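You operate a simulated robot arm through the tools that you are given. There is no shell and no other tool.

Carry out the task below with a simulated robot arm. There is one attempt and no reset: what you move stays moved.

JOB
Rub the tarnish off the silver tray and stand the green bottle back on it.
Fine: rest the bottle on the gold saucer; purple cloth, cleaner from the jar; put the cloth back and the lid on. Set down upright: green scent bottle. What is to be rubbed or washed off counts as gone when no trace of it is left.

Only the result counts: the job must be done as asked and must still hold three seconds after the hand-in. Knocking over, shifting, dropping, spilling or breaking anything else fails it. A push-on lid holds only when it is set on centred and level and pressed home; a screw cap is set on level and turned clockwise until tight. Flat cloth is picked up by pressing the open fingertips on it (5 to 10 N) and closing them slowly along it; thin cloth reads only 2 to 8 mm in the jaws.

ROBOT AND FRAMES
A 7-joint arm with a two-finger parallel gripper, fixed in place. Base frame: the origin is on the floor under the middle of its stand, x ahead of it, y to its left, z up; the work surface is at about z = 760. Units: mm, rad, N and s.
With the tool pointing down near the work surface it reaches from about 300 to 700 mm from the base axis. Its first joint turns from -1.152 to 1.152 rad. Payload 1.57 kg.
Tool frame: the origin (TCP) lies between the finger pads and is the grasp point; the fingertips stand 30 mm ahead of it; z points along the fingers, y is the line along which they close. The gripper opens to 110 mm. The fingers are 24 mm wide and 12 mm thick; the gripper's body (48 by 112 mm) begins 78 mm behind the TCP.
Orientation is that of the tool frame in the base frame, as a unit quaternion [w, x, y, z]. With the fingers straight down and closing along the base's y, the tool's x points along the base's -x, its y along +y and its z along -z.

CONTROLS
- The arm moves only by the tool drive_tool. Its argument "moves" is text: rows parted by semicolons, each of 7 numbers parted by spaces: the shift along the tool's x, y, z in units of 20 mm (1.0 is 20 mm), then the turn, a rotation vector about the tool's x, y, z in units of 4 degrees (1.0 is 4 degrees), then the opening, from 0 (shut) to 1 (fully open). In form: dx dy dz ax ay az gripper; .... A call has 1 to 20 rows; each row shifts and turns the commanded pose from where the row before left it, along the tool's axes as they then stand. A call with a number of a shift or a turn outside -1 to 1 is refused whole. Rows are played at 5 a second. More than 50 mm and 0.15 rad between two rows, or a gripper value outside its range, and nothing of the call is played. Where a pose cannot be reached the arm comes as near as it can. A force on the tool above 40 N (or 10 N above the force at the start of the call, whichever is more), or a blocked arm, ends the call early, and 0.2 s more pass. The fingers move at their own pace (about 108 mm/s each) and stop on an object; they squeeze with about 25 N. The grip force told is the motor's: it shows also when the fingers shut on nothing. Time passes only in rows, and 0.2 s behind the last, so rows that do not move let the fingers close. The reply holds the time, the measured pose of the TCP, the force on the tool along the base axes, the opening and the grip force, in the units named above and with some noise, with the torque about the TCP (base axes, N m) and any sound that the robot's microphone picked up.
- Cameras (640 x 400 px; columns grow to the right, rows downward): "scene" is fixed at [146.1, -389.8, 1386.9]; the picture's right is [0.88, -0.47, 0.00], its down [-0.34, -0.64, -0.69] and it looks along [0.33, 0.61, -0.72] (base axes); focal length 331 px, centre (320, 200). "wrist" rides on the gripper at [70, 16, -141] in the tool frame; the picture's right is [-0.23, 0.97, 0.00], its down [-0.85, -0.20, -0.48] and it looks along [-0.47, -0.11, 0.88] (tool axes); focal length 222 px, centre (320, 200). There is no depth. A picture from a camera that has moved, and an enlarged one, comes with that camera's place and axes in the base frame and with its lens.
- grab_frame(camera): a new picture of that camera. The clock stands still meanwhile.
- inspect(camera, box): a new picture of the part [left, top, right, bottom] of that camera's present view, enlarged. The clock stands still meanwhile.
- finish_job(): hands the job in; it is judged then, once.

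Places have to be worked out from the pictures, the camera data and where the tool is seen. Open the gripper and draw the arm clear of the work before you hand the job in, unless the task says otherwise.

The tools are called after "Request:" as a command line: name --argument value ..., lists and objects as JSON in quotes. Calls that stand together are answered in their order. drive_tool: Moves the arm, as the interface text tells. Its arguments: {"type":"object","properties":{"moves":{"type":"string"}},"required":["moves"]} The other tools are called the same way: grab_frame (camera) takes a picture; inspect (camera, box) takes an enlarged picture of a part of a camera's view; finish_job () hands the job in.

At the start:

```text
time_s: 0.0
eef_pos: [333.1, 210.9, 1025.1]
tcp_rot: [0.001, 0.001, 1.0, 0.0]
force: [-0.9, 0.3, 0.6]
moment: [0.02, 0.02, 0.02]
gripper_width: 110.2
gripper_force: 0.1
```

scene: 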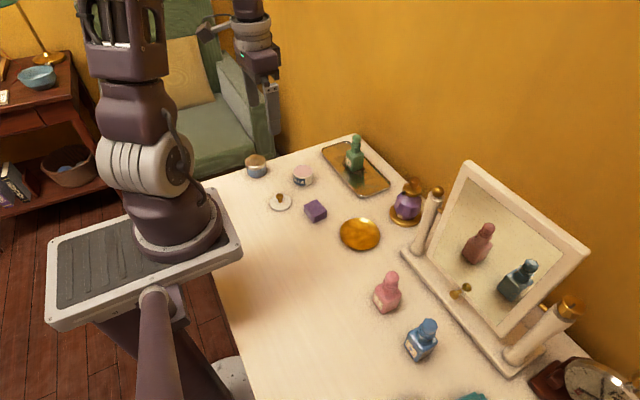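
wrist: 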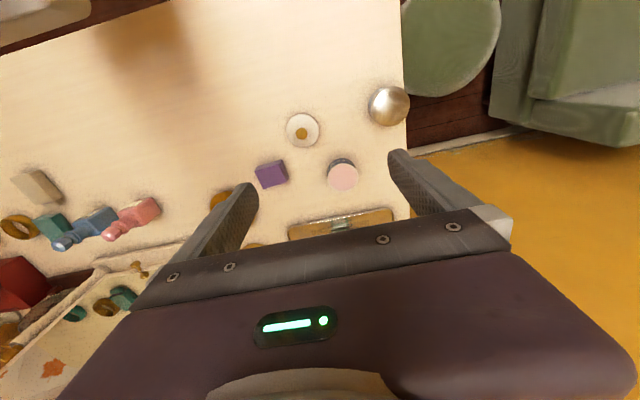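

I begin by looking closely at the scene: the tray with the green bottle, the jar(s), lid, purple cloth block and gold saucer.

Request:
inspect --camera "scene" --box '[230, 120, 430, 260]'

Request:
inspect --camera "scene" --box '[230, 140, 330, 230]'

Request:
inspect --camera "scene" --box '[310, 125, 430, 230]'

Request:
inspect --camera "wrist" --box '[200, 80, 440, 250]'

```text
2.86 times, centred on (330, 190) of scene
camera zoom: at [146.1, -389.8, 1386.9], right [0.88, -0.47, 0.0], down [-0.34, -0.64, -0.69], along [0.33, 0.61, -0.72], focal length 945 px, centre (291, 229)
```

zoom: 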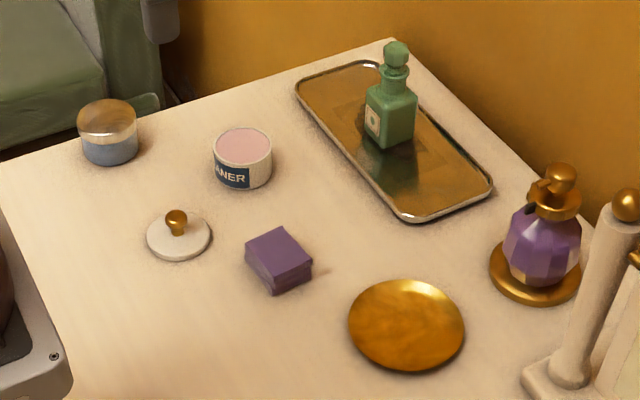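

```text
4.44 times, centred on (280, 185) of scene
camera zoom: at [146.1, -389.8, 1386.9], right [0.88, -0.47, 0.0], down [-0.34, -0.64, -0.69], along [0.33, 0.61, -0.72], focal length 1470 px, centre (498, 267)
```

zoom: 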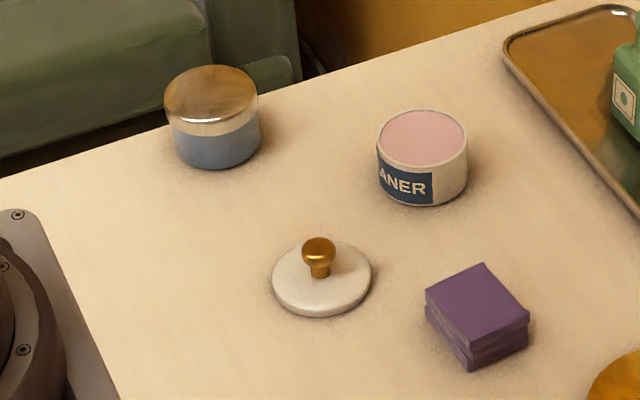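

```text
3.81 times, centred on (370, 178) of scene
camera zoom: at [146.1, -389.8, 1386.9], right [0.88, -0.47, 0.0], down [-0.34, -0.64, -0.69], along [0.33, 0.61, -0.72], focal length 1260 px, centre (130, 286)
```

zoom: 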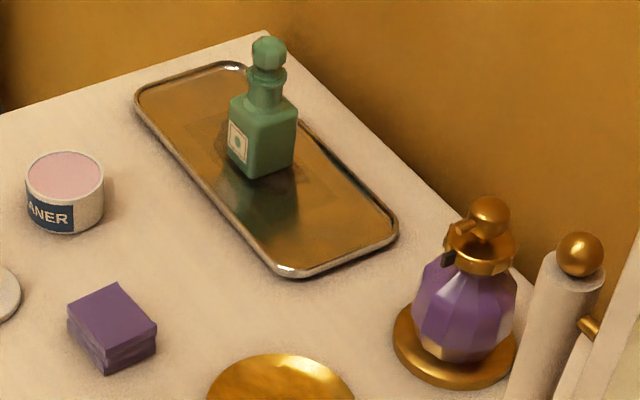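

```text
2.35 times, centred on (320, 165) of wrist
camera zoom: at [263.2, 228.0, 1166.6], right [0.23, 0.97, 0.0], down [0.85, -0.2, 0.48], along [0.47, -0.11, -0.88], focal length 523 px, centre (320, 282)
```

zoom: 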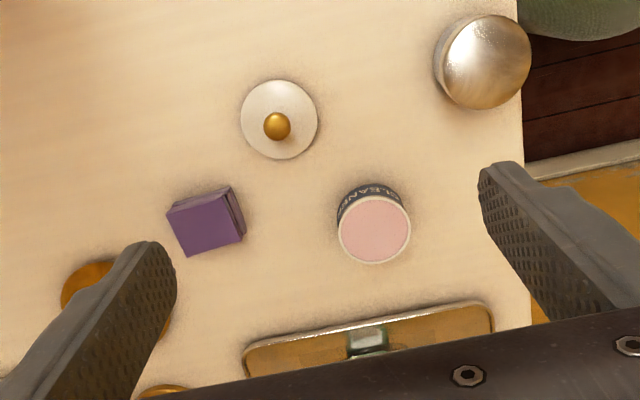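

The tray is roughly x 525–627, y 90–320, with the green bottle near its middle. The cleaner jar is near (426, 232), the lid near (332, 177), the folded cloth near (399, 108) and the saucer near (461, -5). I'll move forward to look down on the tray with the wrist camera.

Request:
drive_tool --moves "-1 0 0 0 0 0 1; -1 0 0 0 0 0 1; -1 0 0 0 0 0 1; -1 0 0 0 0 0 1; -1 0 0 0 0 0 1; -1 0 0 0 0 0 1; 0 0 0 0 0 0 1"

Request:
grab_frame --camera "wrist"

Request:
grab_frame --camera "scene"

```text
time_s: 1.6
eef_pos: [453.0, 211.1, 1024.7]
tcp_rot: [0.0, 0.001, 1.0, 0.0]
force: [-0.4, 0.1, -0.1]
moment: [0.01, 0.02, 0.01]
gripper_width: 110.1
gripper_force: 0.0
```

```text
taken
camera wrist: at [383.3, 227.2, 1166.3], right [0.23, 0.97, 0.0], down [0.85, -0.2, 0.48], along [0.47, -0.11, -0.88], focal length 222 px, centre (320, 200)
```

wrist: 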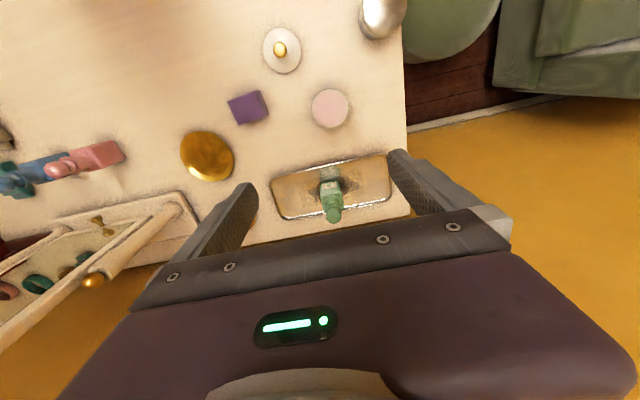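

```text
taken
```

scene: 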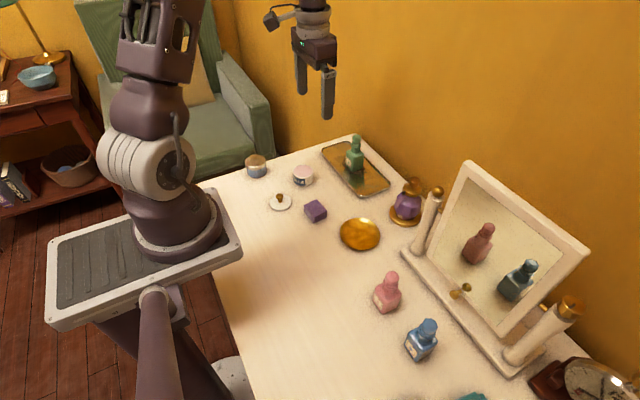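

The wrist view shows the tray clear of the gripper. I'll enlarge it to see the tarnish and the objects' shapes.

Request:
inspect --camera "wrist" --box '[260, 140, 400, 230]'

Request:
inspect --camera "wrist" --box '[170, 20, 360, 190]'

```text
4.44 times, centred on (330, 185) of wrist
camera zoom: at [383.3, 227.2, 1166.3], right [0.23, 0.97, 0.0], down [0.85, -0.2, 0.48], along [0.47, -0.11, -0.88], focal length 987 px, centre (276, 267)
```

zoom: 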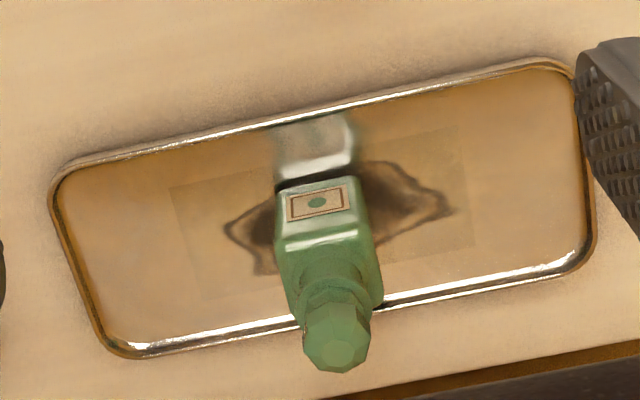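

```text
2.35 times, centred on (265, 105) of wrist
camera zoom: at [383.3, 227.2, 1166.3], right [0.23, 0.97, 0.0], down [0.85, -0.2, 0.48], along [0.47, -0.11, -0.88], focal length 523 px, centre (449, 424)
```

zoom: 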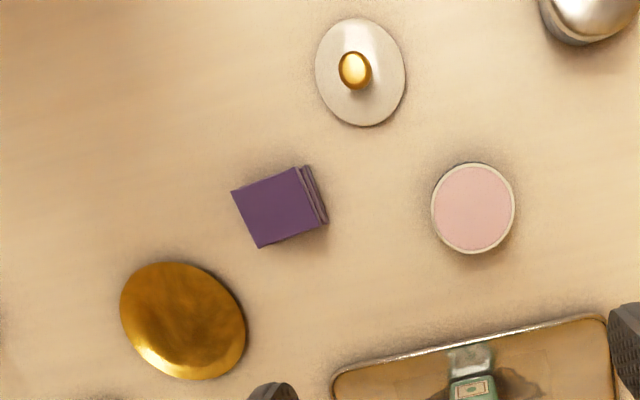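

The bottle stands near (579, 204), about 36 mm square and its top near z 872; the tarnish lies within about x 547–608, y 140–268. I'll move above the bottle and look before descending.

Request:
drive_tool --moves "-1 0 0 0 0 0 1; -1 0 0 0 0 0 1; -1 0 0 0 0 0 1; -1 -0.3 0 0 0 0 1; -1 0 0.5 0 0 0 1; -1 0 1 0 0 0 1; -0.3 -0.05 1 0 0 0 1; 0 0 1 0 0 0 1; 0 0 0 0 0 0 1"

Request:
grab_frame --camera "wrist"

Request:
inspect --camera "scene" --box '[270, 60, 430, 200]'

```text
time_s: 3.6
eef_pos: [579.4, 203.7, 954.3]
tcp_rot: [-0.001, 0.0, 1.0, 0.0]
force: [0.3, 0.1, -0.2]
moment: [-0.02, 0.02, -0.03]
gripper_width: 109.7
gripper_force: 0.0
```

```text
taken
camera wrist: at [509.5, 220.7, 1096.2], right [0.23, 0.97, 0.0], down [0.85, -0.2, 0.48], along [0.47, -0.11, -0.88], focal length 222 px, centre (320, 200)
```

wrist: 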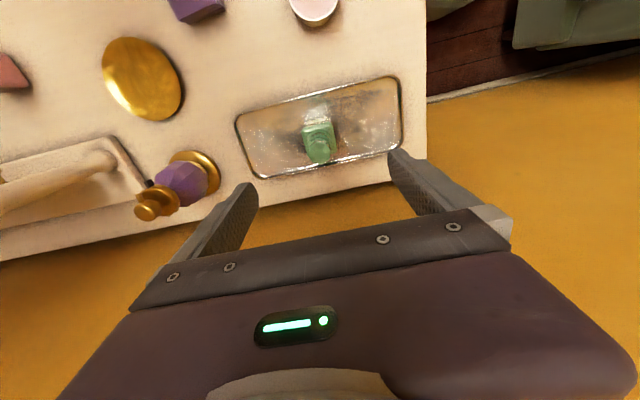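

```text
2.86 times, centred on (350, 130) of scene
camera zoom: at [146.1, -389.8, 1386.9], right [0.88, -0.47, 0.0], down [-0.34, -0.64, -0.69], along [0.33, 0.61, -0.72], focal length 945 px, centre (234, 400)
```

zoom: 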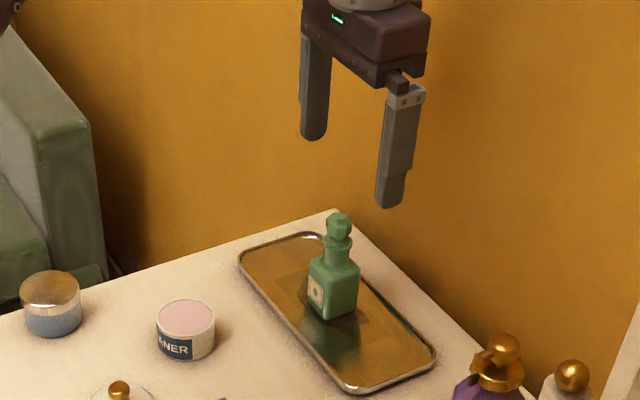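

The tool is above the bottle; I'll enlarge the wrist view to refine the bottle and tarnish coordinates.

Request:
inspect --camera "wrist" --box '[225, 65, 415, 185]'

Request:
inspect --camera "wrist" --box '[90, 0, 250, 230]'

```text
3.33 times, centred on (320, 125) of wrist
camera zoom: at [509.5, 220.7, 1096.2], right [0.23, 0.97, 0.0], down [0.85, -0.2, 0.48], along [0.47, -0.11, -0.88], focal length 740 px, centre (320, 450)
```

zoom: 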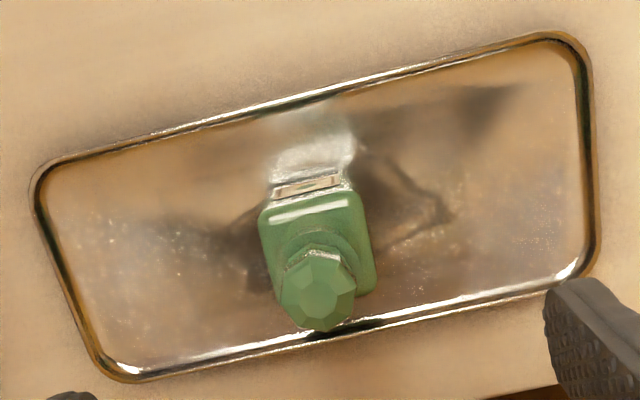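

```text
1.74 times, centred on (170, 115) of wrist
camera zoom: at [509.5, 220.7, 1096.2], right [0.23, 0.97, 0.0], down [0.85, -0.2, 0.48], along [0.47, -0.11, -0.88], focal length 386 px, centre (581, 348)
```

zoom: 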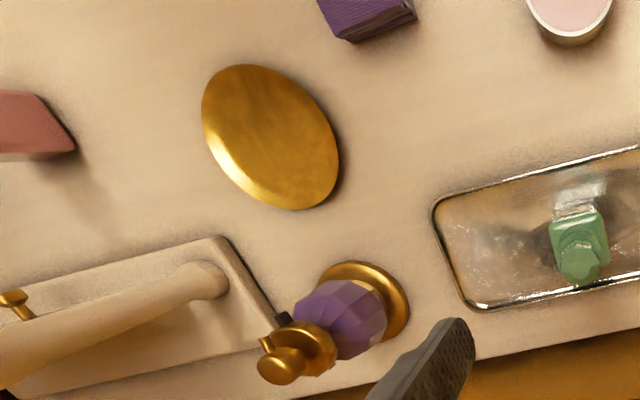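

The bottle's axis is at about (578, 205), aligned with the fingers. I'll descend to TCP z ≈ 804 and close on the body.

Request:
drive_tool --moves "0 0.05 1 0 0 0 1; 0 0 1 0 0 0 1; 0 0 1 0 0 0 1; 0 0 1 0 0 0 1; 0 0 1 0 0 0 1; 0 0 1 0 0 0 1; 0 0 1 0 0 0 1; 0 0 0.5 0 0 0 1; 0 0 0 0 0 0 1"

Request:
inspect --camera "scene" --box '[270, 60, 430, 200]'

Request:
grab_frame --camera "wrist"

```text
time_s: 5.6
eef_pos: [578.6, 205.9, 803.9]
tcp_rot: [0.0, 0.0, 1.0, 0.0]
force: [0.1, 0.7, -0.4]
moment: [-0.04, -0.01, -0.04]
gripper_width: 110.0
gripper_force: 0.1
```

```text
2.86 times, centred on (350, 130) of scene
camera zoom: at [146.1, -389.8, 1386.9], right [0.88, -0.47, 0.0], down [-0.34, -0.64, -0.69], along [0.33, 0.61, -0.72], focal length 945 px, centre (234, 400)
```

zoom: 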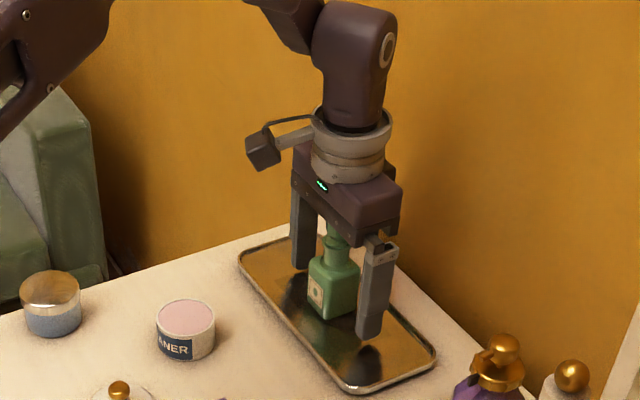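

```text
taken
camera wrist: at [508.3, 221.9, 945.9], right [0.23, 0.97, 0.0], down [0.85, -0.2, 0.48], along [0.47, -0.11, -0.88], focal length 222 px, centre (320, 200)
```

wrist: 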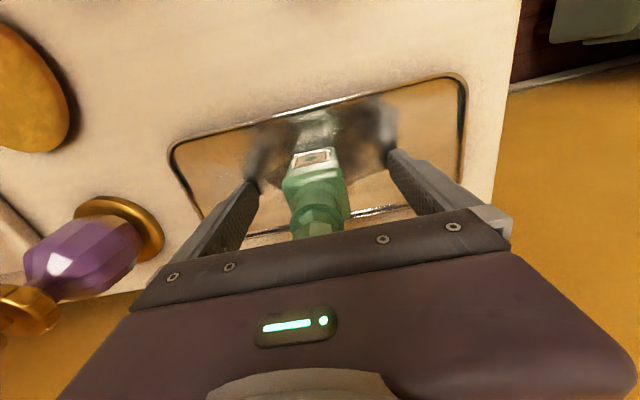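

The fingers straddle the bottle's body with clearance on both sides. I close the gripper.

Request:
drive_tool --moves "0 0 0 0 0 0 0.6; 0 0 0 0 0 0 0.4; 0 0 0 0 0 0 0.2; 0 0 0 0 0 0 0.2; 0 0 0 0 0 0 0.2"

```text
time_s: 6.8
eef_pos: [577.4, 205.4, 805.0]
tcp_rot: [0.001, 0.0, 1.0, 0.0]
force: [-0.7, -1.0, -0.2]
moment: [-0.02, -0.02, 0.03]
gripper_width: 39.8
gripper_force: 25.0
```

The bottle is held (39.8 mm wide, 25 N). I lift it straight up and check.

Request:
drive_tool --moves "0 0 -0.5 0 0 0 0.2; 0 0 -1 0 0 0 0.2; 0 0 -1 0 0 0 0.2; 0 0 -1 0 0 0 0.2; 0 0 -1 0 0 0 0.2; 0 0 -0.5 0 0 0 0.2; 0 0 0 0 0 0 0.2"

Request:
grab_frame --camera "scene"

Request:
grab_frame --camera "wrist"

```text
time_s: 8.4
eef_pos: [578.8, 205.9, 903.7]
tcp_rot: [0.0, 0.001, 1.0, 0.001]
force: [-0.3, -0.7, -2.1]
moment: [0.01, -0.03, 0.02]
gripper_width: 39.8
gripper_force: 25.2
```

```text
taken
```

scene: 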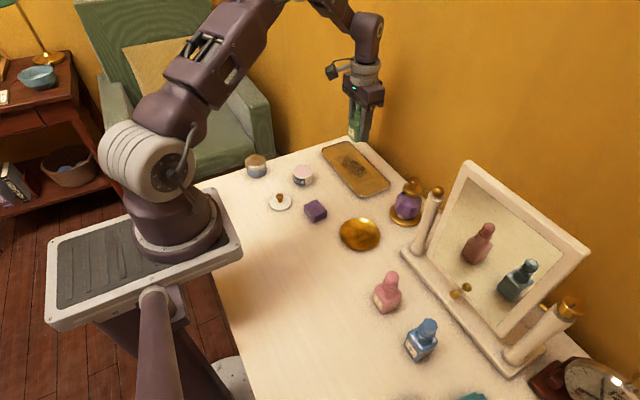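

```text
taken
camera wrist: at [509.7, 221.2, 1046.0], right [0.23, 0.97, 0.0], down [0.85, -0.2, 0.48], along [0.47, -0.11, -0.88], focal length 222 px, centre (320, 200)
```

wrist: 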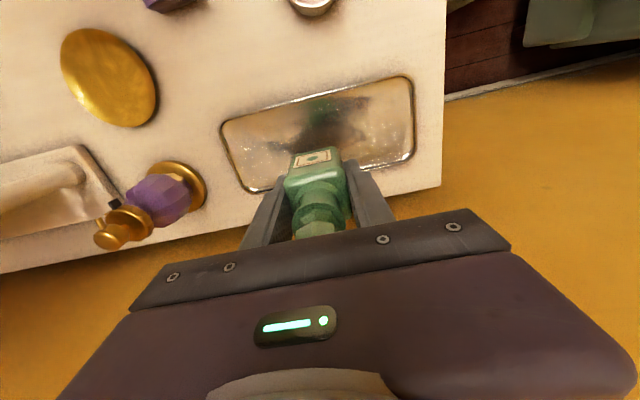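

The bottle hangs straight in the jaws. I take a close look at the tarnish now that the tray is bare.

Request:
inspect --camera "scene" --box '[310, 130, 400, 205]'

Request:
inspect --camera "scene" --box '[320, 200, 400, 260]'

```text
5.33 times, centred on (355, 168) of scene
camera zoom: at [146.1, -389.8, 1386.9], right [0.88, -0.47, 0.0], down [-0.34, -0.64, -0.69], along [0.33, 0.61, -0.72], focal length 1764 px, centre (133, 373)
```

zoom: 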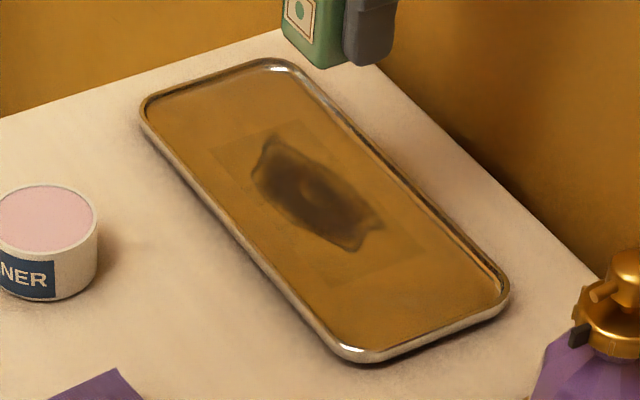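

```text
6.67 times, centred on (360, 230) of scene
camera zoom: at [146.1, -389.8, 1386.9], right [0.88, -0.47, 0.0], down [-0.34, -0.64, -0.69], along [0.33, 0.61, -0.72], focal length 2205 px, centre (53, 0)
```

zoom: 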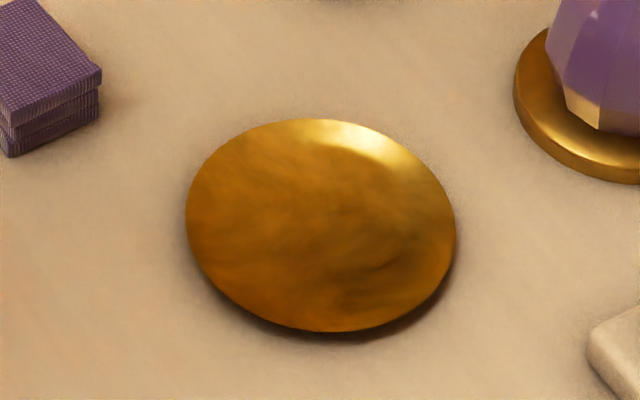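

The tarnish blob spans about x 556–600, y 162–265 (its faint canvas to x 547–608, y 145–271). Now I carry the bottle to above the saucer centre, about (458, -4).

Request:
drive_tool --moves "0.5 -0.9 0 0 0 0 0.2; 0.55 -0.96 0 0 0 0 0.2; 0.55 -0.96 0 0 0 0 0.2; 0.55 -0.96 0 0 0 0 0.2; 0.55 -0.96 0 0 0 0 0.2; 0.55 -0.96 0 0 0 0 0.2; 0.55 -0.96 0 0 0 0 0.2; 0.55 -0.96 0 0 0 0 0.2; 0.55 -0.96 0 0 0 0 0.2; 0.55 -0.96 0 0 0 0 0.2; 0.55 -0.96 0 0 0 0 0.2; 0 0 0 0 0 0 0.2; 0 0 0 0 0 0 0.2"

Request:
grab_frame --camera "wrist"

Request:
grab_frame --camera "scene"

```text
time_s: 11.2
eef_pos: [457.0, -4.3, 903.7]
tcp_rot: [0.0, -0.001, 1.0, 0.001]
force: [0.1, -0.1, -2.7]
moment: [-0.02, 0.0, 0.01]
gripper_width: 39.8
gripper_force: 25.3
```

```text
taken
camera wrist: at [387.6, 11.9, 1045.8], right [0.23, 0.97, 0.0], down [0.85, -0.2, 0.48], along [0.47, -0.11, -0.88], focal length 222 px, centre (320, 200)
```

wrist: 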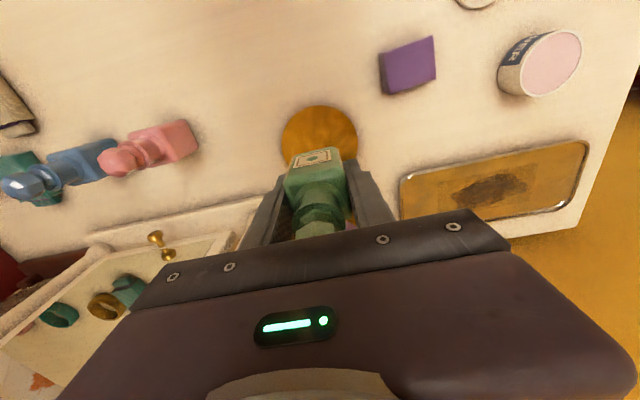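

```text
taken
```

scene: 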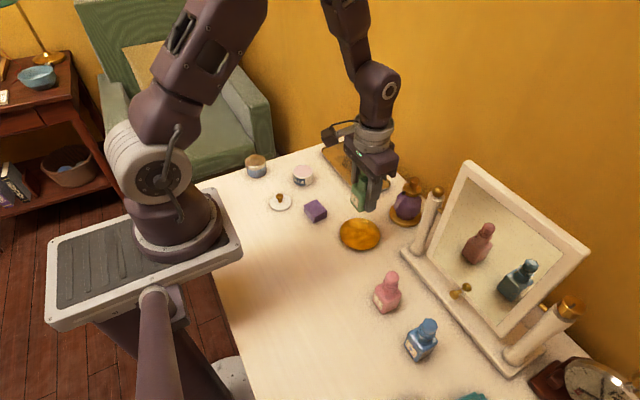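

The saucer's centre works out at (458.3, -4.7), right under the tool. I lower the bottle to just above it.

Request:
drive_tool --moves "-0.06 -0.02 1 0 0 0 0.2; 0 0 1 0 0 0 0.2; 0 0 1 0 0 0 0.2; 0 0 1 0 0 0 0.2; 0 0 0.1 0 0 0 0.2; 0 0 0 0 0 0 0.2"

Request:
inspect --camera "scene" --box '[300, 150, 440, 270]'

Request:
grab_frame --camera "wrist"

```text
time_s: 12.6
eef_pos: [460.6, -4.8, 823.5]
tcp_rot: [0.0, 0.0, 1.0, -0.001]
force: [0.9, 0.2, -3.2]
moment: [0.0, -0.04, 0.03]
gripper_width: 40.0
gripper_force: 24.9
```

```text
3.33 times, centred on (370, 210) of scene
camera zoom: at [146.1, -389.8, 1386.9], right [0.88, -0.47, 0.0], down [-0.34, -0.64, -0.69], along [0.33, 0.61, -0.72], focal length 1102 px, centre (153, 167)
```

zoom: 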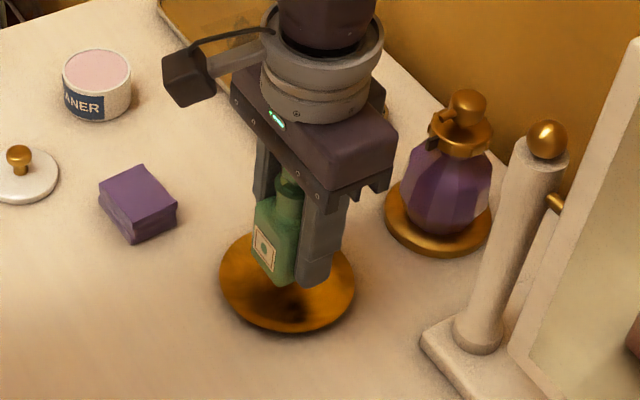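

```text
taken
camera wrist: at [391.0, 11.3, 964.2], right [0.23, 0.97, 0.0], down [0.85, -0.2, 0.48], along [0.47, -0.11, -0.88], focal length 222 px, centre (320, 200)
```

wrist: 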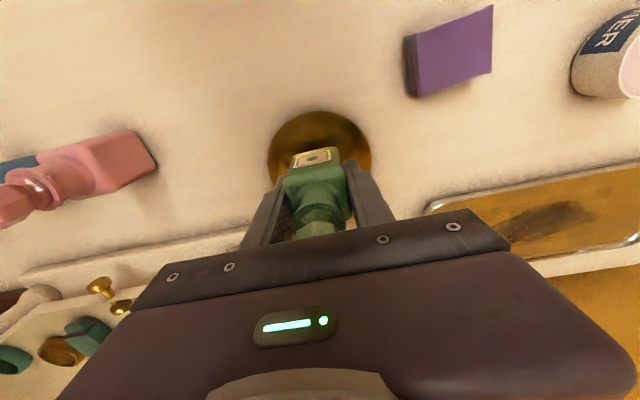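

The bottle is centred over the dish. I lower gently in small steps, watching the vertical force.

Request:
drive_tool --moves "0.03 0 0.2 0 0 0 0.2; 0 0 0.1 0 0 0 0.2; 0 0 0.1 0 0 0 0.2; 0 0 0.1 0 0 0 0.2; 0 0 0.1 0 0 0 0.2; 0 0 0 0 0 0 0.2"

```text
time_s: 14.0
eef_pos: [460.3, -3.2, 811.4]
tcp_rot: [0.0, 0.0, 1.0, 0.0]
force: [-0.4, -0.3, -2.7]
moment: [0.01, -0.02, 0.03]
gripper_width: 39.9
gripper_force: 25.4
```

No contact yet. Continuing down 1 mm at a time.

Request:
drive_tool --moves "0 0 0.06 0 0 0 0.2; 0 0 0.05 0 0 0 0.2; 0 0 0.05 0 0 0 0.2; 0 0 0.05 0 0 0 0.2; 0 0 0 0 0 0 0.2"

```text
time_s: 15.2
eef_pos: [459.7, -5.8, 806.3]
tcp_rot: [0.001, 0.0, 1.0, 0.0]
force: [0.4, -0.2, -2.2]
moment: [0.01, 0.03, 0.02]
gripper_width: 39.9
gripper_force: 24.7
```

Request:
drive_tool --moves "0 0 0.05 0 0 0 0.2; 0 0 0.05 0 0 0 0.2; 0 0 0 0 0 0 0.2"

Request:
inspect --camera "scene" --box '[320, 180, 410, 260]'

```text
time_s: 16.0
eef_pos: [458.9, -5.7, 805.8]
tcp_rot: [0.0, 0.0, 1.0, 0.0]
force: [0.5, 0.0, -3.3]
moment: [0.0, 0.0, 0.0]
gripper_width: 39.7
gripper_force: 25.0
```

```text
5.00 times, centred on (365, 220) of scene
camera zoom: at [146.1, -389.8, 1386.9], right [0.88, -0.47, 0.0], down [-0.34, -0.64, -0.69], along [0.33, 0.61, -0.72], focal length 1654 px, centre (95, 100)
```

zoom: 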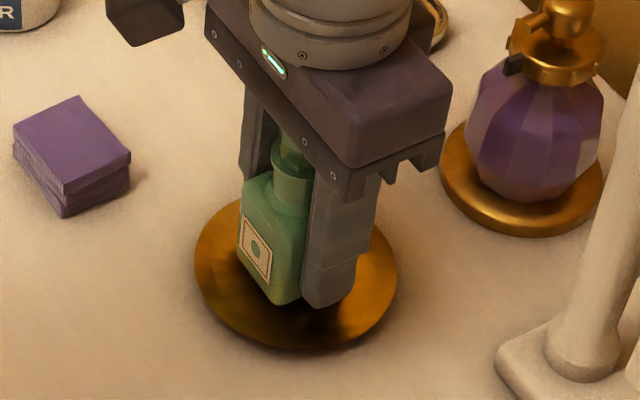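

The force still shows only the bottle's weight, so it isn't touching yet. I continue in small steps.

Request:
drive_tool --moves "0 0 0.05 0 0 0 0.2; 0 0 0.05 0 0 0 0.2; 0 0 0 0 0 0 0.2"

```text
time_s: 16.8
eef_pos: [458.8, -4.7, 802.7]
tcp_rot: [0.0, 0.001, 1.0, 0.001]
force: [0.0, -0.2, -1.7]
moment: [0.02, 0.01, 0.02]
gripper_width: 39.7
gripper_force: 24.5
```

Request:
drive_tool --moves "0 0 0.04 0 0 0 0.2; 0 0 0.04 0 0 0 0.2; 0 0 0 0 0 0 0.2"

```text
time_s: 17.6
eef_pos: [459.4, -4.6, 801.9]
tcp_rot: [0.0, 0.001, 1.0, 0.0]
force: [-2.9, -0.9, 14.7]
moment: [-0.02, 0.18, 0.0]
gripper_width: 39.6
gripper_force: 24.8
```

Contact: the bottle is standing on the saucer (14.7 N up). I ease off half a millimetre and open the fingers.

Request:
drive_tool --moves "0 0 -0.03 0 0 0 0.2; 0 0 0 0 0 0 0.36; 0 0 0 0 0 0 0.4; 0 0 0 0 0 0 0.5; 0 0 0 0 0 0 0.7; 0 0 0 0 0 0 1; 0 0 0 0 0 0 1"

Request:
inspect --camera "scene" --box '[320, 180, 410, 260]'

Request:
grab_frame --camera "wrist"

```text
time_s: 19.2
eef_pos: [459.8, -2.6, 801.9]
tcp_rot: [0.0, 0.0, 1.0, -0.001]
force: [0.2, -0.2, -0.1]
moment: [0.0, 0.0, 0.02]
gripper_width: 109.9
gripper_force: 0.0
```

```text
5.00 times, centred on (365, 220) of scene
camera zoom: at [146.1, -389.8, 1386.9], right [0.88, -0.47, 0.0], down [-0.34, -0.64, -0.69], along [0.33, 0.61, -0.72], focal length 1654 px, centre (95, 100)
```

zoom: 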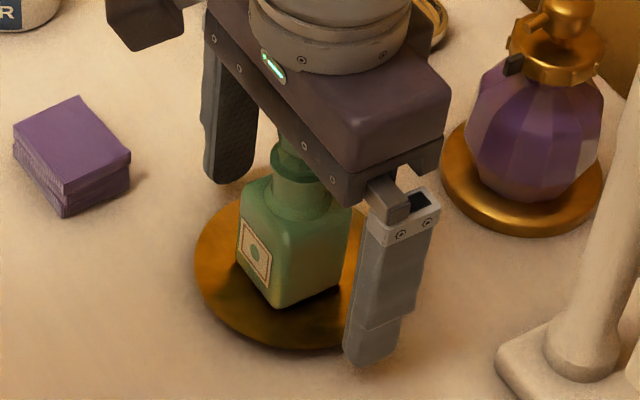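

```text
taken
camera wrist: at [389.8, 11.6, 943.4], right [0.23, 0.97, 0.0], down [0.85, -0.2, 0.48], along [0.47, -0.11, -0.88], focal length 222 px, centre (320, 200)
```

wrist: 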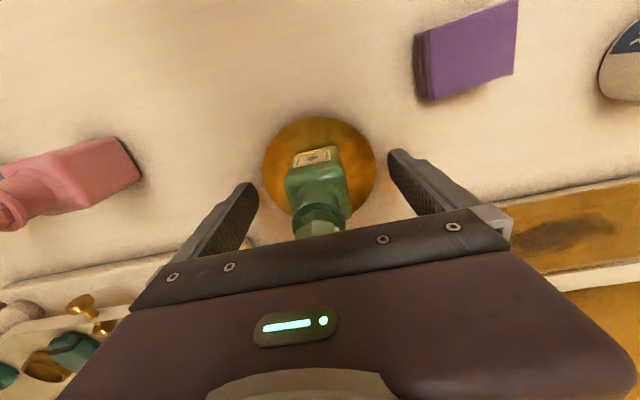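

The bottle stands upright on the saucer, released. I rise clear and move to look straight down at the folded purple cloth.

Request:
drive_tool --moves "0 0 -0.5 0 0 0 1; 0 0 -1 0 0 0 1; 0 0 -1 0 0 0 1; 0 0 -1 0 0 0 1; 0 0 -1 0 0 0 1; 0 0 -1 0 0 0 1; 0 0 -0.5 0 0 0 1; 0.1 0.8 0 0 0 0 1; 0.1 0.8 0 0 0 0 1; 0.1 0.8 0 0 0 0 1; 0.1 0.8 0 0 0 0 1; 0.1 0.8 0 0 0 0 1; 0.1 0.8 0 0 0 0 1; 0 0.2 0 0 0 0 1; 0 0 0 0 0 0 1"

Request:
grab_frame --camera "wrist"

Request:
grab_frame --camera "scene"

```text
time_s: 22.4
eef_pos: [447.4, 96.2, 922.5]
tcp_rot: [0.0, 0.001, 1.0, -0.001]
force: [-0.2, 0.4, 0.6]
moment: [-0.01, 0.04, 0.01]
gripper_width: 110.3
gripper_force: 0.1
```

```text
taken
camera wrist: at [377.4, 111.8, 1063.5], right [0.23, 0.97, 0.0], down [0.85, -0.2, 0.48], along [0.47, -0.11, -0.88], focal length 222 px, centre (320, 200)
```

wrist: 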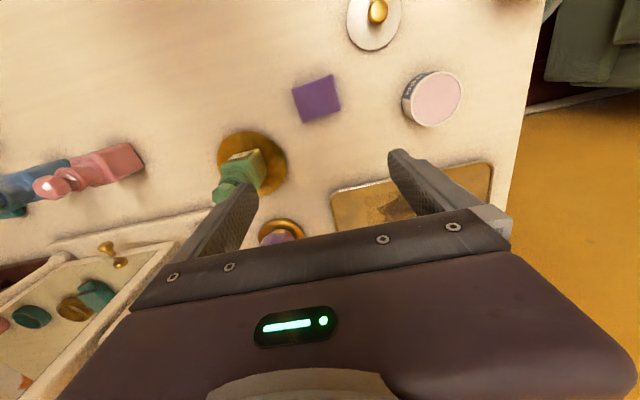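

```text
taken
```

scene: 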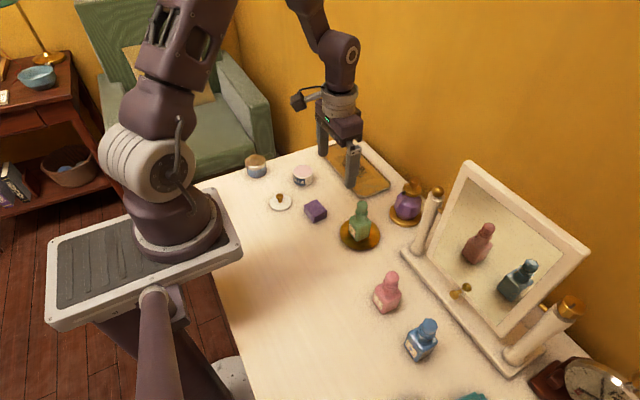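

Now a close-up of the cloth, the jar and the lid from above.

Request:
inspect --camera "wrist" --box '[280, 60, 360, 140]'

Request:
inspect --camera "wrist" --box '[330, 0, 480, 140]'

Request:
inspect --camera "scene" --box '[265, 160, 335, 225]'

```text
5.00 times, centred on (320, 100) of wrist
camera zoom: at [377.4, 111.8, 1063.5], right [0.23, 0.97, 0.0], down [0.85, -0.2, 0.48], along [0.47, -0.11, -0.88], focal length 1111 px, centre (320, 700)
```

zoom: 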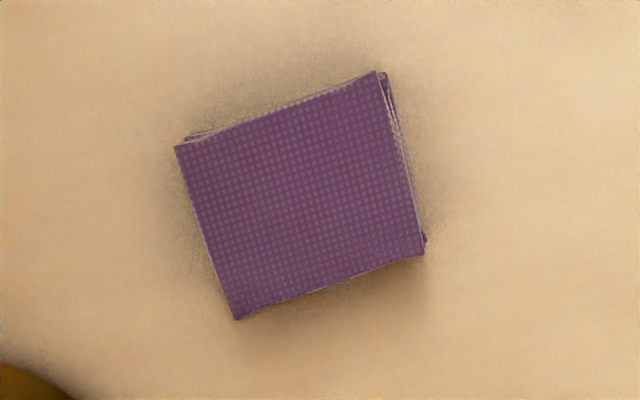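

```text
2.86 times, centred on (405, 70) of wrist
camera zoom: at [377.4, 111.8, 1063.5], right [0.23, 0.97, 0.0], down [0.85, -0.2, 0.48], along [0.47, -0.11, -0.88], focal length 635 px, centre (77, 571)
```

zoom: 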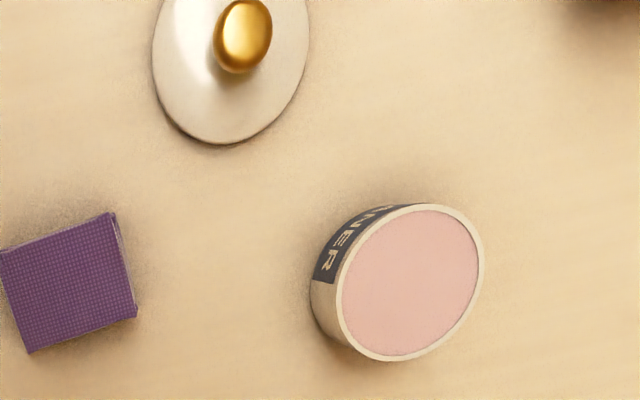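

```text
6.15 times, centred on (300, 192) of scene
camera zoom: at [146.1, -389.8, 1386.9], right [0.88, -0.47, 0.0], down [-0.34, -0.64, -0.69], along [0.33, 0.61, -0.72], focal length 2035 px, centre (443, 246)
```

zoom: 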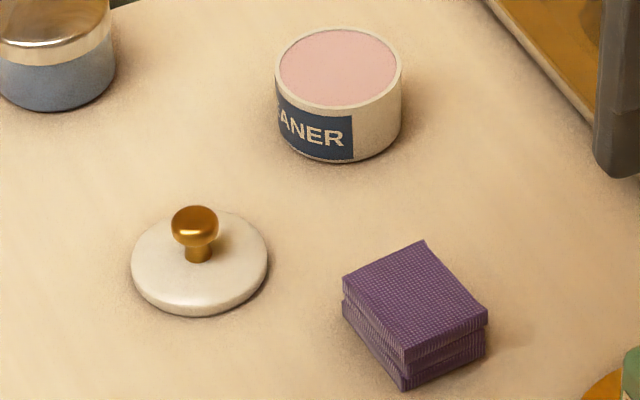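

The cloth is a folded pad about 48 × 40 mm and 18 mm thick, centred near (398.5, 105) and turned about +5°. I'll move above it, turn to match, and descend part of the way.

Request:
drive_tool --moves "0.8 0.14 0 0 0 0 1; 0.8 0.14 0 0 0 0 1; 0.85 0.13 0 0 0 0 1; 0 0 0 0 0 -0.6 1; 0 0 0 0 0 -0.6 1; 0 0 1 0 0 0 1; 0 0 1 0 0 0 1; 0 0 1 0 0 0 1; 0 0 1 0 0 0 1; 0 0 0 0 0 0 1"

Request:
inspect --camera "scene" --box '[265, 150, 375, 240]'

Request:
grab_frame --camera "wrist"

```text
time_s: 24.6
eef_pos: [397.1, 101.9, 840.4]
tcp_rot: [-0.001, -0.042, 0.999, 0.0]
force: [-0.7, -0.5, -0.5]
moment: [0.01, 0.01, -0.04]
gripper_width: 110.2
gripper_force: 0.2
```

```text
4.44 times, centred on (320, 195) of scene
camera zoom: at [146.1, -389.8, 1386.9], right [0.88, -0.47, 0.0], down [-0.34, -0.64, -0.69], along [0.33, 0.61, -0.72], focal length 1470 px, centre (320, 222)
```

zoom: 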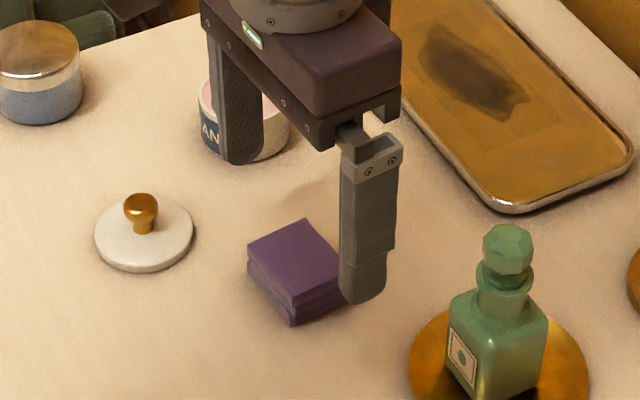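

```text
taken
camera wrist: at [327.2, 113.5, 983.1], right [0.15, 0.99, 0.0], down [0.87, -0.13, 0.48], along [0.47, -0.07, -0.88], focal length 222 px, centre (320, 200)
```

wrist: 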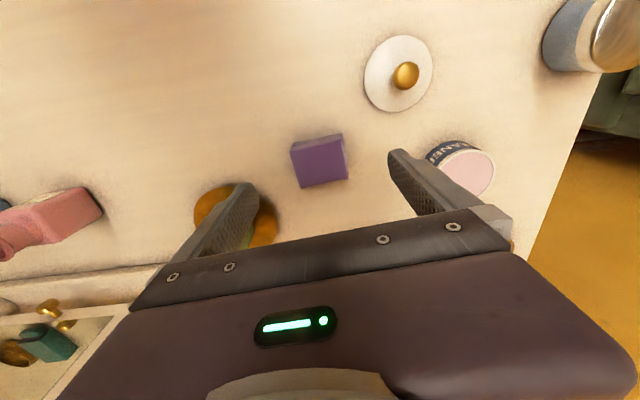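

The fingers straddle the cloth. I check the alignment with an enlarged wrist view.

Request:
inspect --camera "wrist" --box '[270, 110, 380, 210]'

```text
4.00 times, centred on (325, 160) of wrist
camera zoom: at [327.2, 113.5, 983.1], right [0.15, 0.99, 0.0], down [0.87, -0.13, 0.48], along [0.47, -0.07, -0.88], focal length 888 px, centre (300, 360)
```

zoom: 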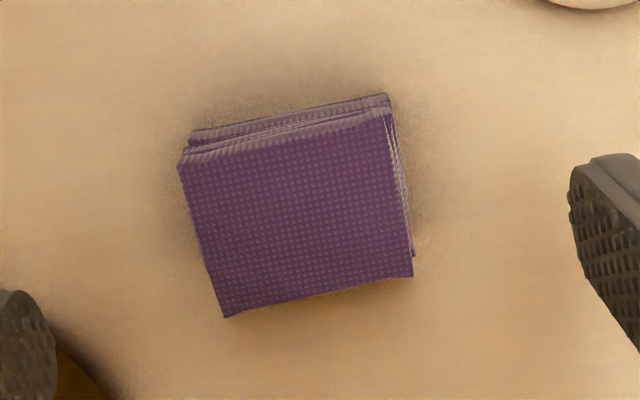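

The cloth's centre is at about (398, 104) with 4.8° turn, matching the tool. I descend so the fingertips reach about 6 mm above the table, then close slowly.

Request:
drive_tool --moves "0 0 1 0 0 0 1; 0 0 0.8 0 0 0 1; 0 0 0.4 0 0 0 1; 0 0 0 0 0 0 1"

Request:
inspect --camera "scene" --box '[275, 160, 365, 240]'

```text
time_s: 25.6
eef_pos: [398.2, 101.3, 799.3]
tcp_rot: [0.0, -0.041, 0.999, 0.0]
force: [0.2, -0.4, -0.4]
moment: [0.04, 0.0, 0.0]
gripper_width: 109.9
gripper_force: 0.1
```

```text
5.00 times, centred on (320, 200) of scene
camera zoom: at [146.1, -389.8, 1386.9], right [0.88, -0.47, 0.0], down [-0.34, -0.64, -0.69], along [0.33, 0.61, -0.72], focal length 1654 px, centre (320, 200)
```

zoom: 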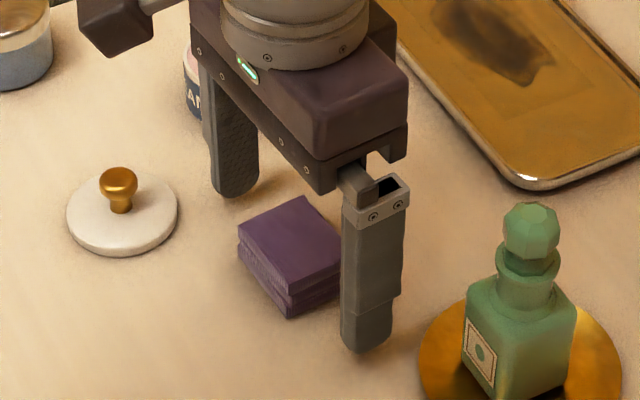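

I hold a moment to re-read the settled pose before closing.

Request:
drive_tool --moves "0 0 0 0 0 0 1; 0 0 0 0 0 0 1"

```text
time_s: 26.2
eef_pos: [398.4, 102.0, 798.6]
tcp_rot: [0.0, -0.041, 0.999, 0.0]
force: [-0.5, -0.2, -0.1]
moment: [-0.01, 0.01, 0.03]
gripper_width: 109.6
gripper_force: 0.1
```

TCP is at about (398, 102, 798.5). I shift 1.5 mm in y, go 2 mm lower, and close gently in stages.

Request:
drive_tool --moves "0 0.08 0.1 0 0 0 0.8; 0 0 0 0 0 0 0.6; 0 0 0 0 0 0 0.5; 0 0 0 0 0 0 0.45; 0 0 0 0 0 0 0.4; 0 0 0 0 0 0 0.35; 0 0 0 0 0 0 0.3; 0 0 0 0 0 0 0.3"

Request:
inspect --camera "scene" --box '[275, 160, 365, 240]'

Request:
inspect --camera "wrist" --box '[230, 120, 420, 240]'

```text
time_s: 28.0
eef_pos: [398.2, 103.7, 796.1]
tcp_rot: [0.0, -0.042, 0.999, 0.0]
force: [0.1, 0.9, 0.7]
moment: [0.04, 0.02, -0.01]
gripper_width: 50.9
gripper_force: 24.9
```

```text
5.00 times, centred on (320, 200) of scene
camera zoom: at [146.1, -389.8, 1386.9], right [0.88, -0.47, 0.0], down [-0.34, -0.64, -0.69], along [0.33, 0.61, -0.72], focal length 1654 px, centre (320, 200)
```

zoom: 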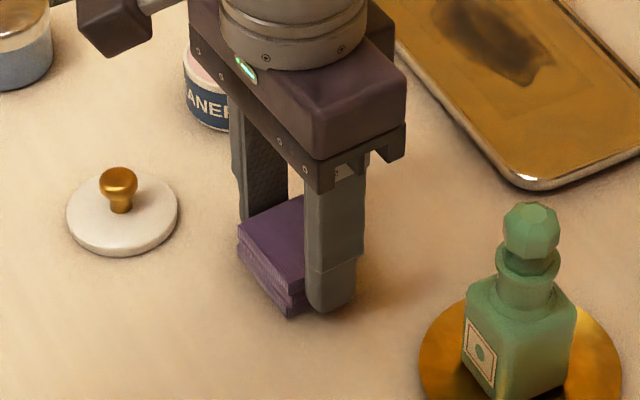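

```text
3.33 times, centred on (325, 180) of wrist
camera zoom: at [327.3, 114.9, 937.9], right [0.15, 0.99, 0.0], down [0.87, -0.13, 0.48], along [0.47, -0.07, -0.88], focal length 740 px, centre (303, 267)
```

zoom: 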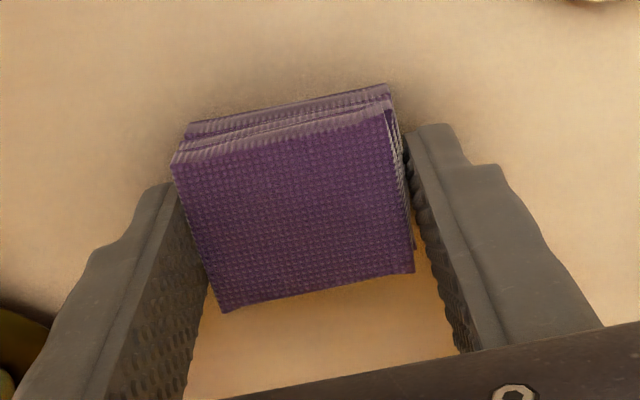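

The pad is gripped at 50.9 mm with 25 N. I lift it slowly and check that the whole fold comes up.

Request:
drive_tool --moves "0 0 -0.2 0 0 0 0.3; 0 0 -0.4 0 0 0 0.3; 0 0 -0.8 0 0 0 0.3; 0 0 -0.8 0 0 0 0.3; 0 0 -0.8 0 0 0 0.3; 0 0 0 0 0 0 0.3"

Request:
inspect --camera "scene" --box '[265, 130, 385, 230]'

Request:
grab_frame --camera "wrist"

```text
time_s: 29.4
eef_pos: [396.7, 105.9, 857.2]
tcp_rot: [0.0, -0.043, 0.999, 0.0]
force: [-0.3, 0.3, 0.0]
moment: [0.02, -0.01, -0.02]
gripper_width: 51.1
gripper_force: 24.6
```

```text
4.00 times, centred on (325, 180) of scene
camera zoom: at [146.1, -389.8, 1386.9], right [0.88, -0.47, 0.0], down [-0.34, -0.64, -0.69], along [0.33, 0.61, -0.72], focal length 1323 px, centre (300, 280)
```

zoom: 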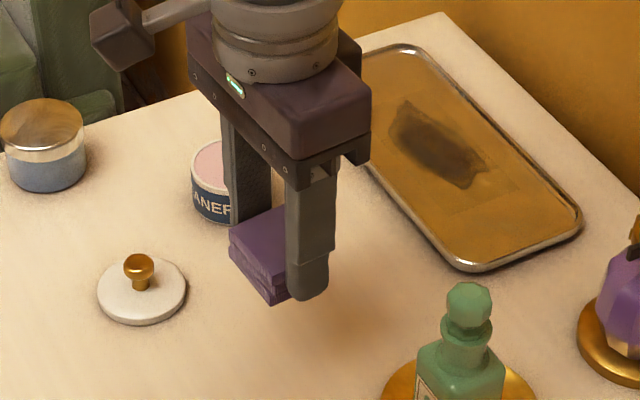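

```text
taken
camera wrist: at [327.0, 116.4, 998.1], right [0.15, 0.99, 0.0], down [0.87, -0.13, 0.48], along [0.47, -0.07, -0.88], focal length 222 px, centre (320, 200)
```

wrist: 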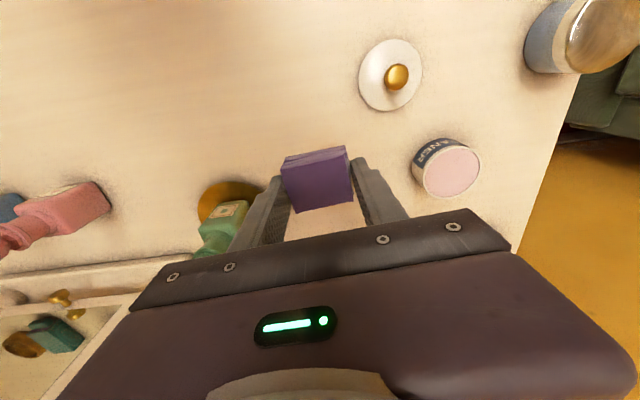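

The whole pad came up, with its underside about 6 mm below the fingertips. I turn back to zero yaw and carry it over the jar at about (426, 233), whose cleaner is nearly flush with the rim at z ≈ 795.

Request:
drive_tool --moves "0 0 0 0 0 0.6 0.3; 0 0 0 0 0 0.6 0.3; -0.2 0.9 0 0 0 0 0.3; -0.2 0.9 0 0 0 0 0.3; -0.2 0.9 0 0 0 0 0.3; -0.2 0.9 0 0 0 0 0.3; -0.2 0.9 0 0 0 0 0.3; -0.2 0.9 0 0 0 0 0.3; -0.2 0.9 0 0 0 0 0.3; 0 0 0 0 0 0 0.3; 0 0 0 0 0 0 0.3"

Request:
inspect --camera "scene" --box '[250, 120, 360, 220]'

Request:
grab_frame --camera "wrist"

```text
time_s: 31.8
eef_pos: [426.7, 232.0, 854.4]
tcp_rot: [0.0, 0.0, 1.0, 0.0]
force: [1.2, 0.3, -0.8]
moment: [-0.02, 0.02, 0.04]
gripper_width: 50.7
gripper_force: 25.0
```

```text
4.00 times, centred on (305, 170) of scene
camera zoom: at [146.1, -389.8, 1386.9], right [0.88, -0.47, 0.0], down [-0.34, -0.64, -0.69], along [0.33, 0.61, -0.72], focal length 1323 px, centre (380, 320)
```

zoom: 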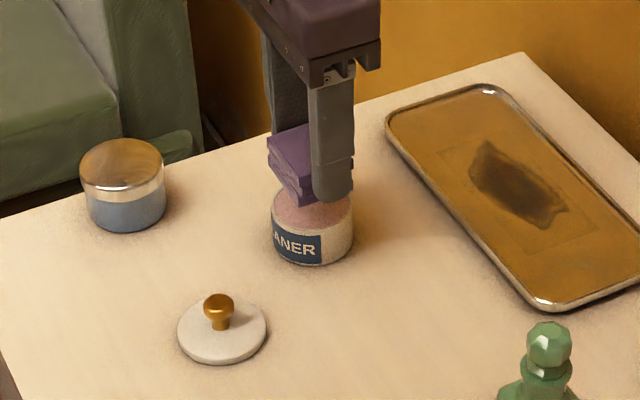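

```text
taken
camera wrist: at [357.5, 247.4, 996.0], right [0.23, 0.97, 0.0], down [0.85, -0.2, 0.48], along [0.47, -0.11, -0.88], focal length 222 px, centre (320, 200)
```

wrist: 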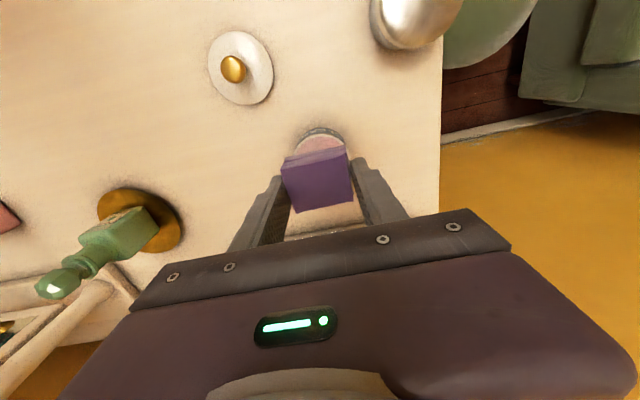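

The pad is centred over the jar. I lower it gently toward the cleaner.

Request:
drive_tool --moves "0 0 0.5 0 0 0 0.3; 0 0 0.4 0 0 0 0.3; 0 0 0.1 0 0 0 0.3; 0 0 0 0 0 0 0.3; 0 0 0 0 0 0 0.3"

Request:
inspect --camera "scene" --box '[265, 130, 345, 200]'

```text
time_s: 33.0
eef_pos: [426.8, 231.1, 836.6]
tcp_rot: [0.0, 0.0, 1.0, 0.0]
force: [-0.5, 0.6, -0.5]
moment: [-0.04, 0.02, -0.03]
gripper_width: 50.5
gripper_force: 25.6
```

```text
5.71 times, centred on (305, 165) of scene
camera zoom: at [146.1, -389.8, 1386.9], right [0.88, -0.47, 0.0], down [-0.34, -0.64, -0.69], along [0.33, 0.61, -0.72], focal length 1890 px, centre (406, 400)
```

zoom: 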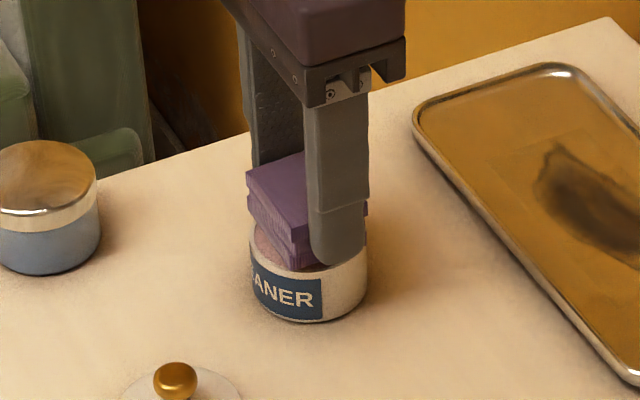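

Request:
drive_tool --moves "0 0 0.05 0 0 0 0.3; 0 0 0.05 0 0 0 0.3; 0 0 0.05 0 0 0 0.3; 0 0 0 0 0 0 0.3"

```text
time_s: 34.0
eef_pos: [426.3, 231.0, 832.3]
tcp_rot: [0.0, 0.0, 1.0, 0.0]
force: [0.1, 0.3, -0.4]
moment: [0.01, 0.01, 0.01]
gripper_width: 50.4
gripper_force: 24.6
```

No contact yet at z ≈ 832; I continue down a millimetre at a time.

Request:
drive_tool --moves "0 0 0.05 0 0 0 0.3; 0 0 0.05 0 0 0 0.3; 0 0 0 0 0 0 0.3"

```text
time_s: 34.8
eef_pos: [425.2, 229.6, 830.6]
tcp_rot: [0.0, 0.0, 1.0, 0.0]
force: [0.2, 0.3, -0.4]
moment: [0.0, 0.01, -0.01]
gripper_width: 51.0
gripper_force: 25.6
```

Request:
drive_tool --moves "0 0 0.05 0 0 0 0.3; 0 0 0.05 0 0 0 0.3; 0 0 0 0 0 0 0.3"

Request:
inspect --camera "scene" --box '[275, 140, 335, 195]'

```text
time_s: 35.6
eef_pos: [427.4, 231.2, 828.3]
tcp_rot: [0.0, 0.001, 1.0, 0.0]
force: [-1.4, -1.9, 13.9]
moment: [-0.21, 0.02, -0.09]
gripper_width: 50.8
gripper_force: 24.6
```

```text
7.27 times, centred on (305, 168) of scene
camera zoom: at [145.9, -390.0, 1386.9], right [0.88, -0.47, 0.0], down [-0.34, -0.64, -0.69], along [0.33, 0.61, -0.72], focal length 2405 px, centre (429, 436)
```

zoom: 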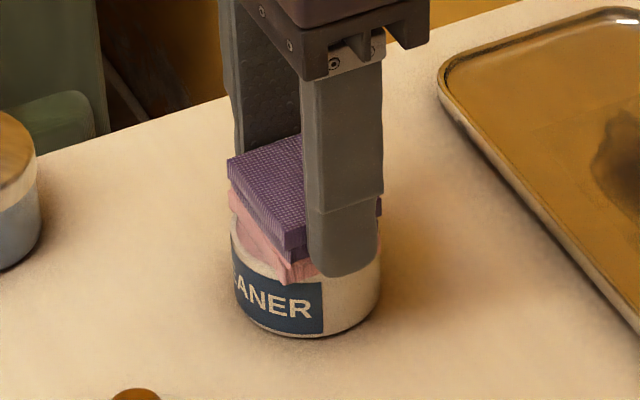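

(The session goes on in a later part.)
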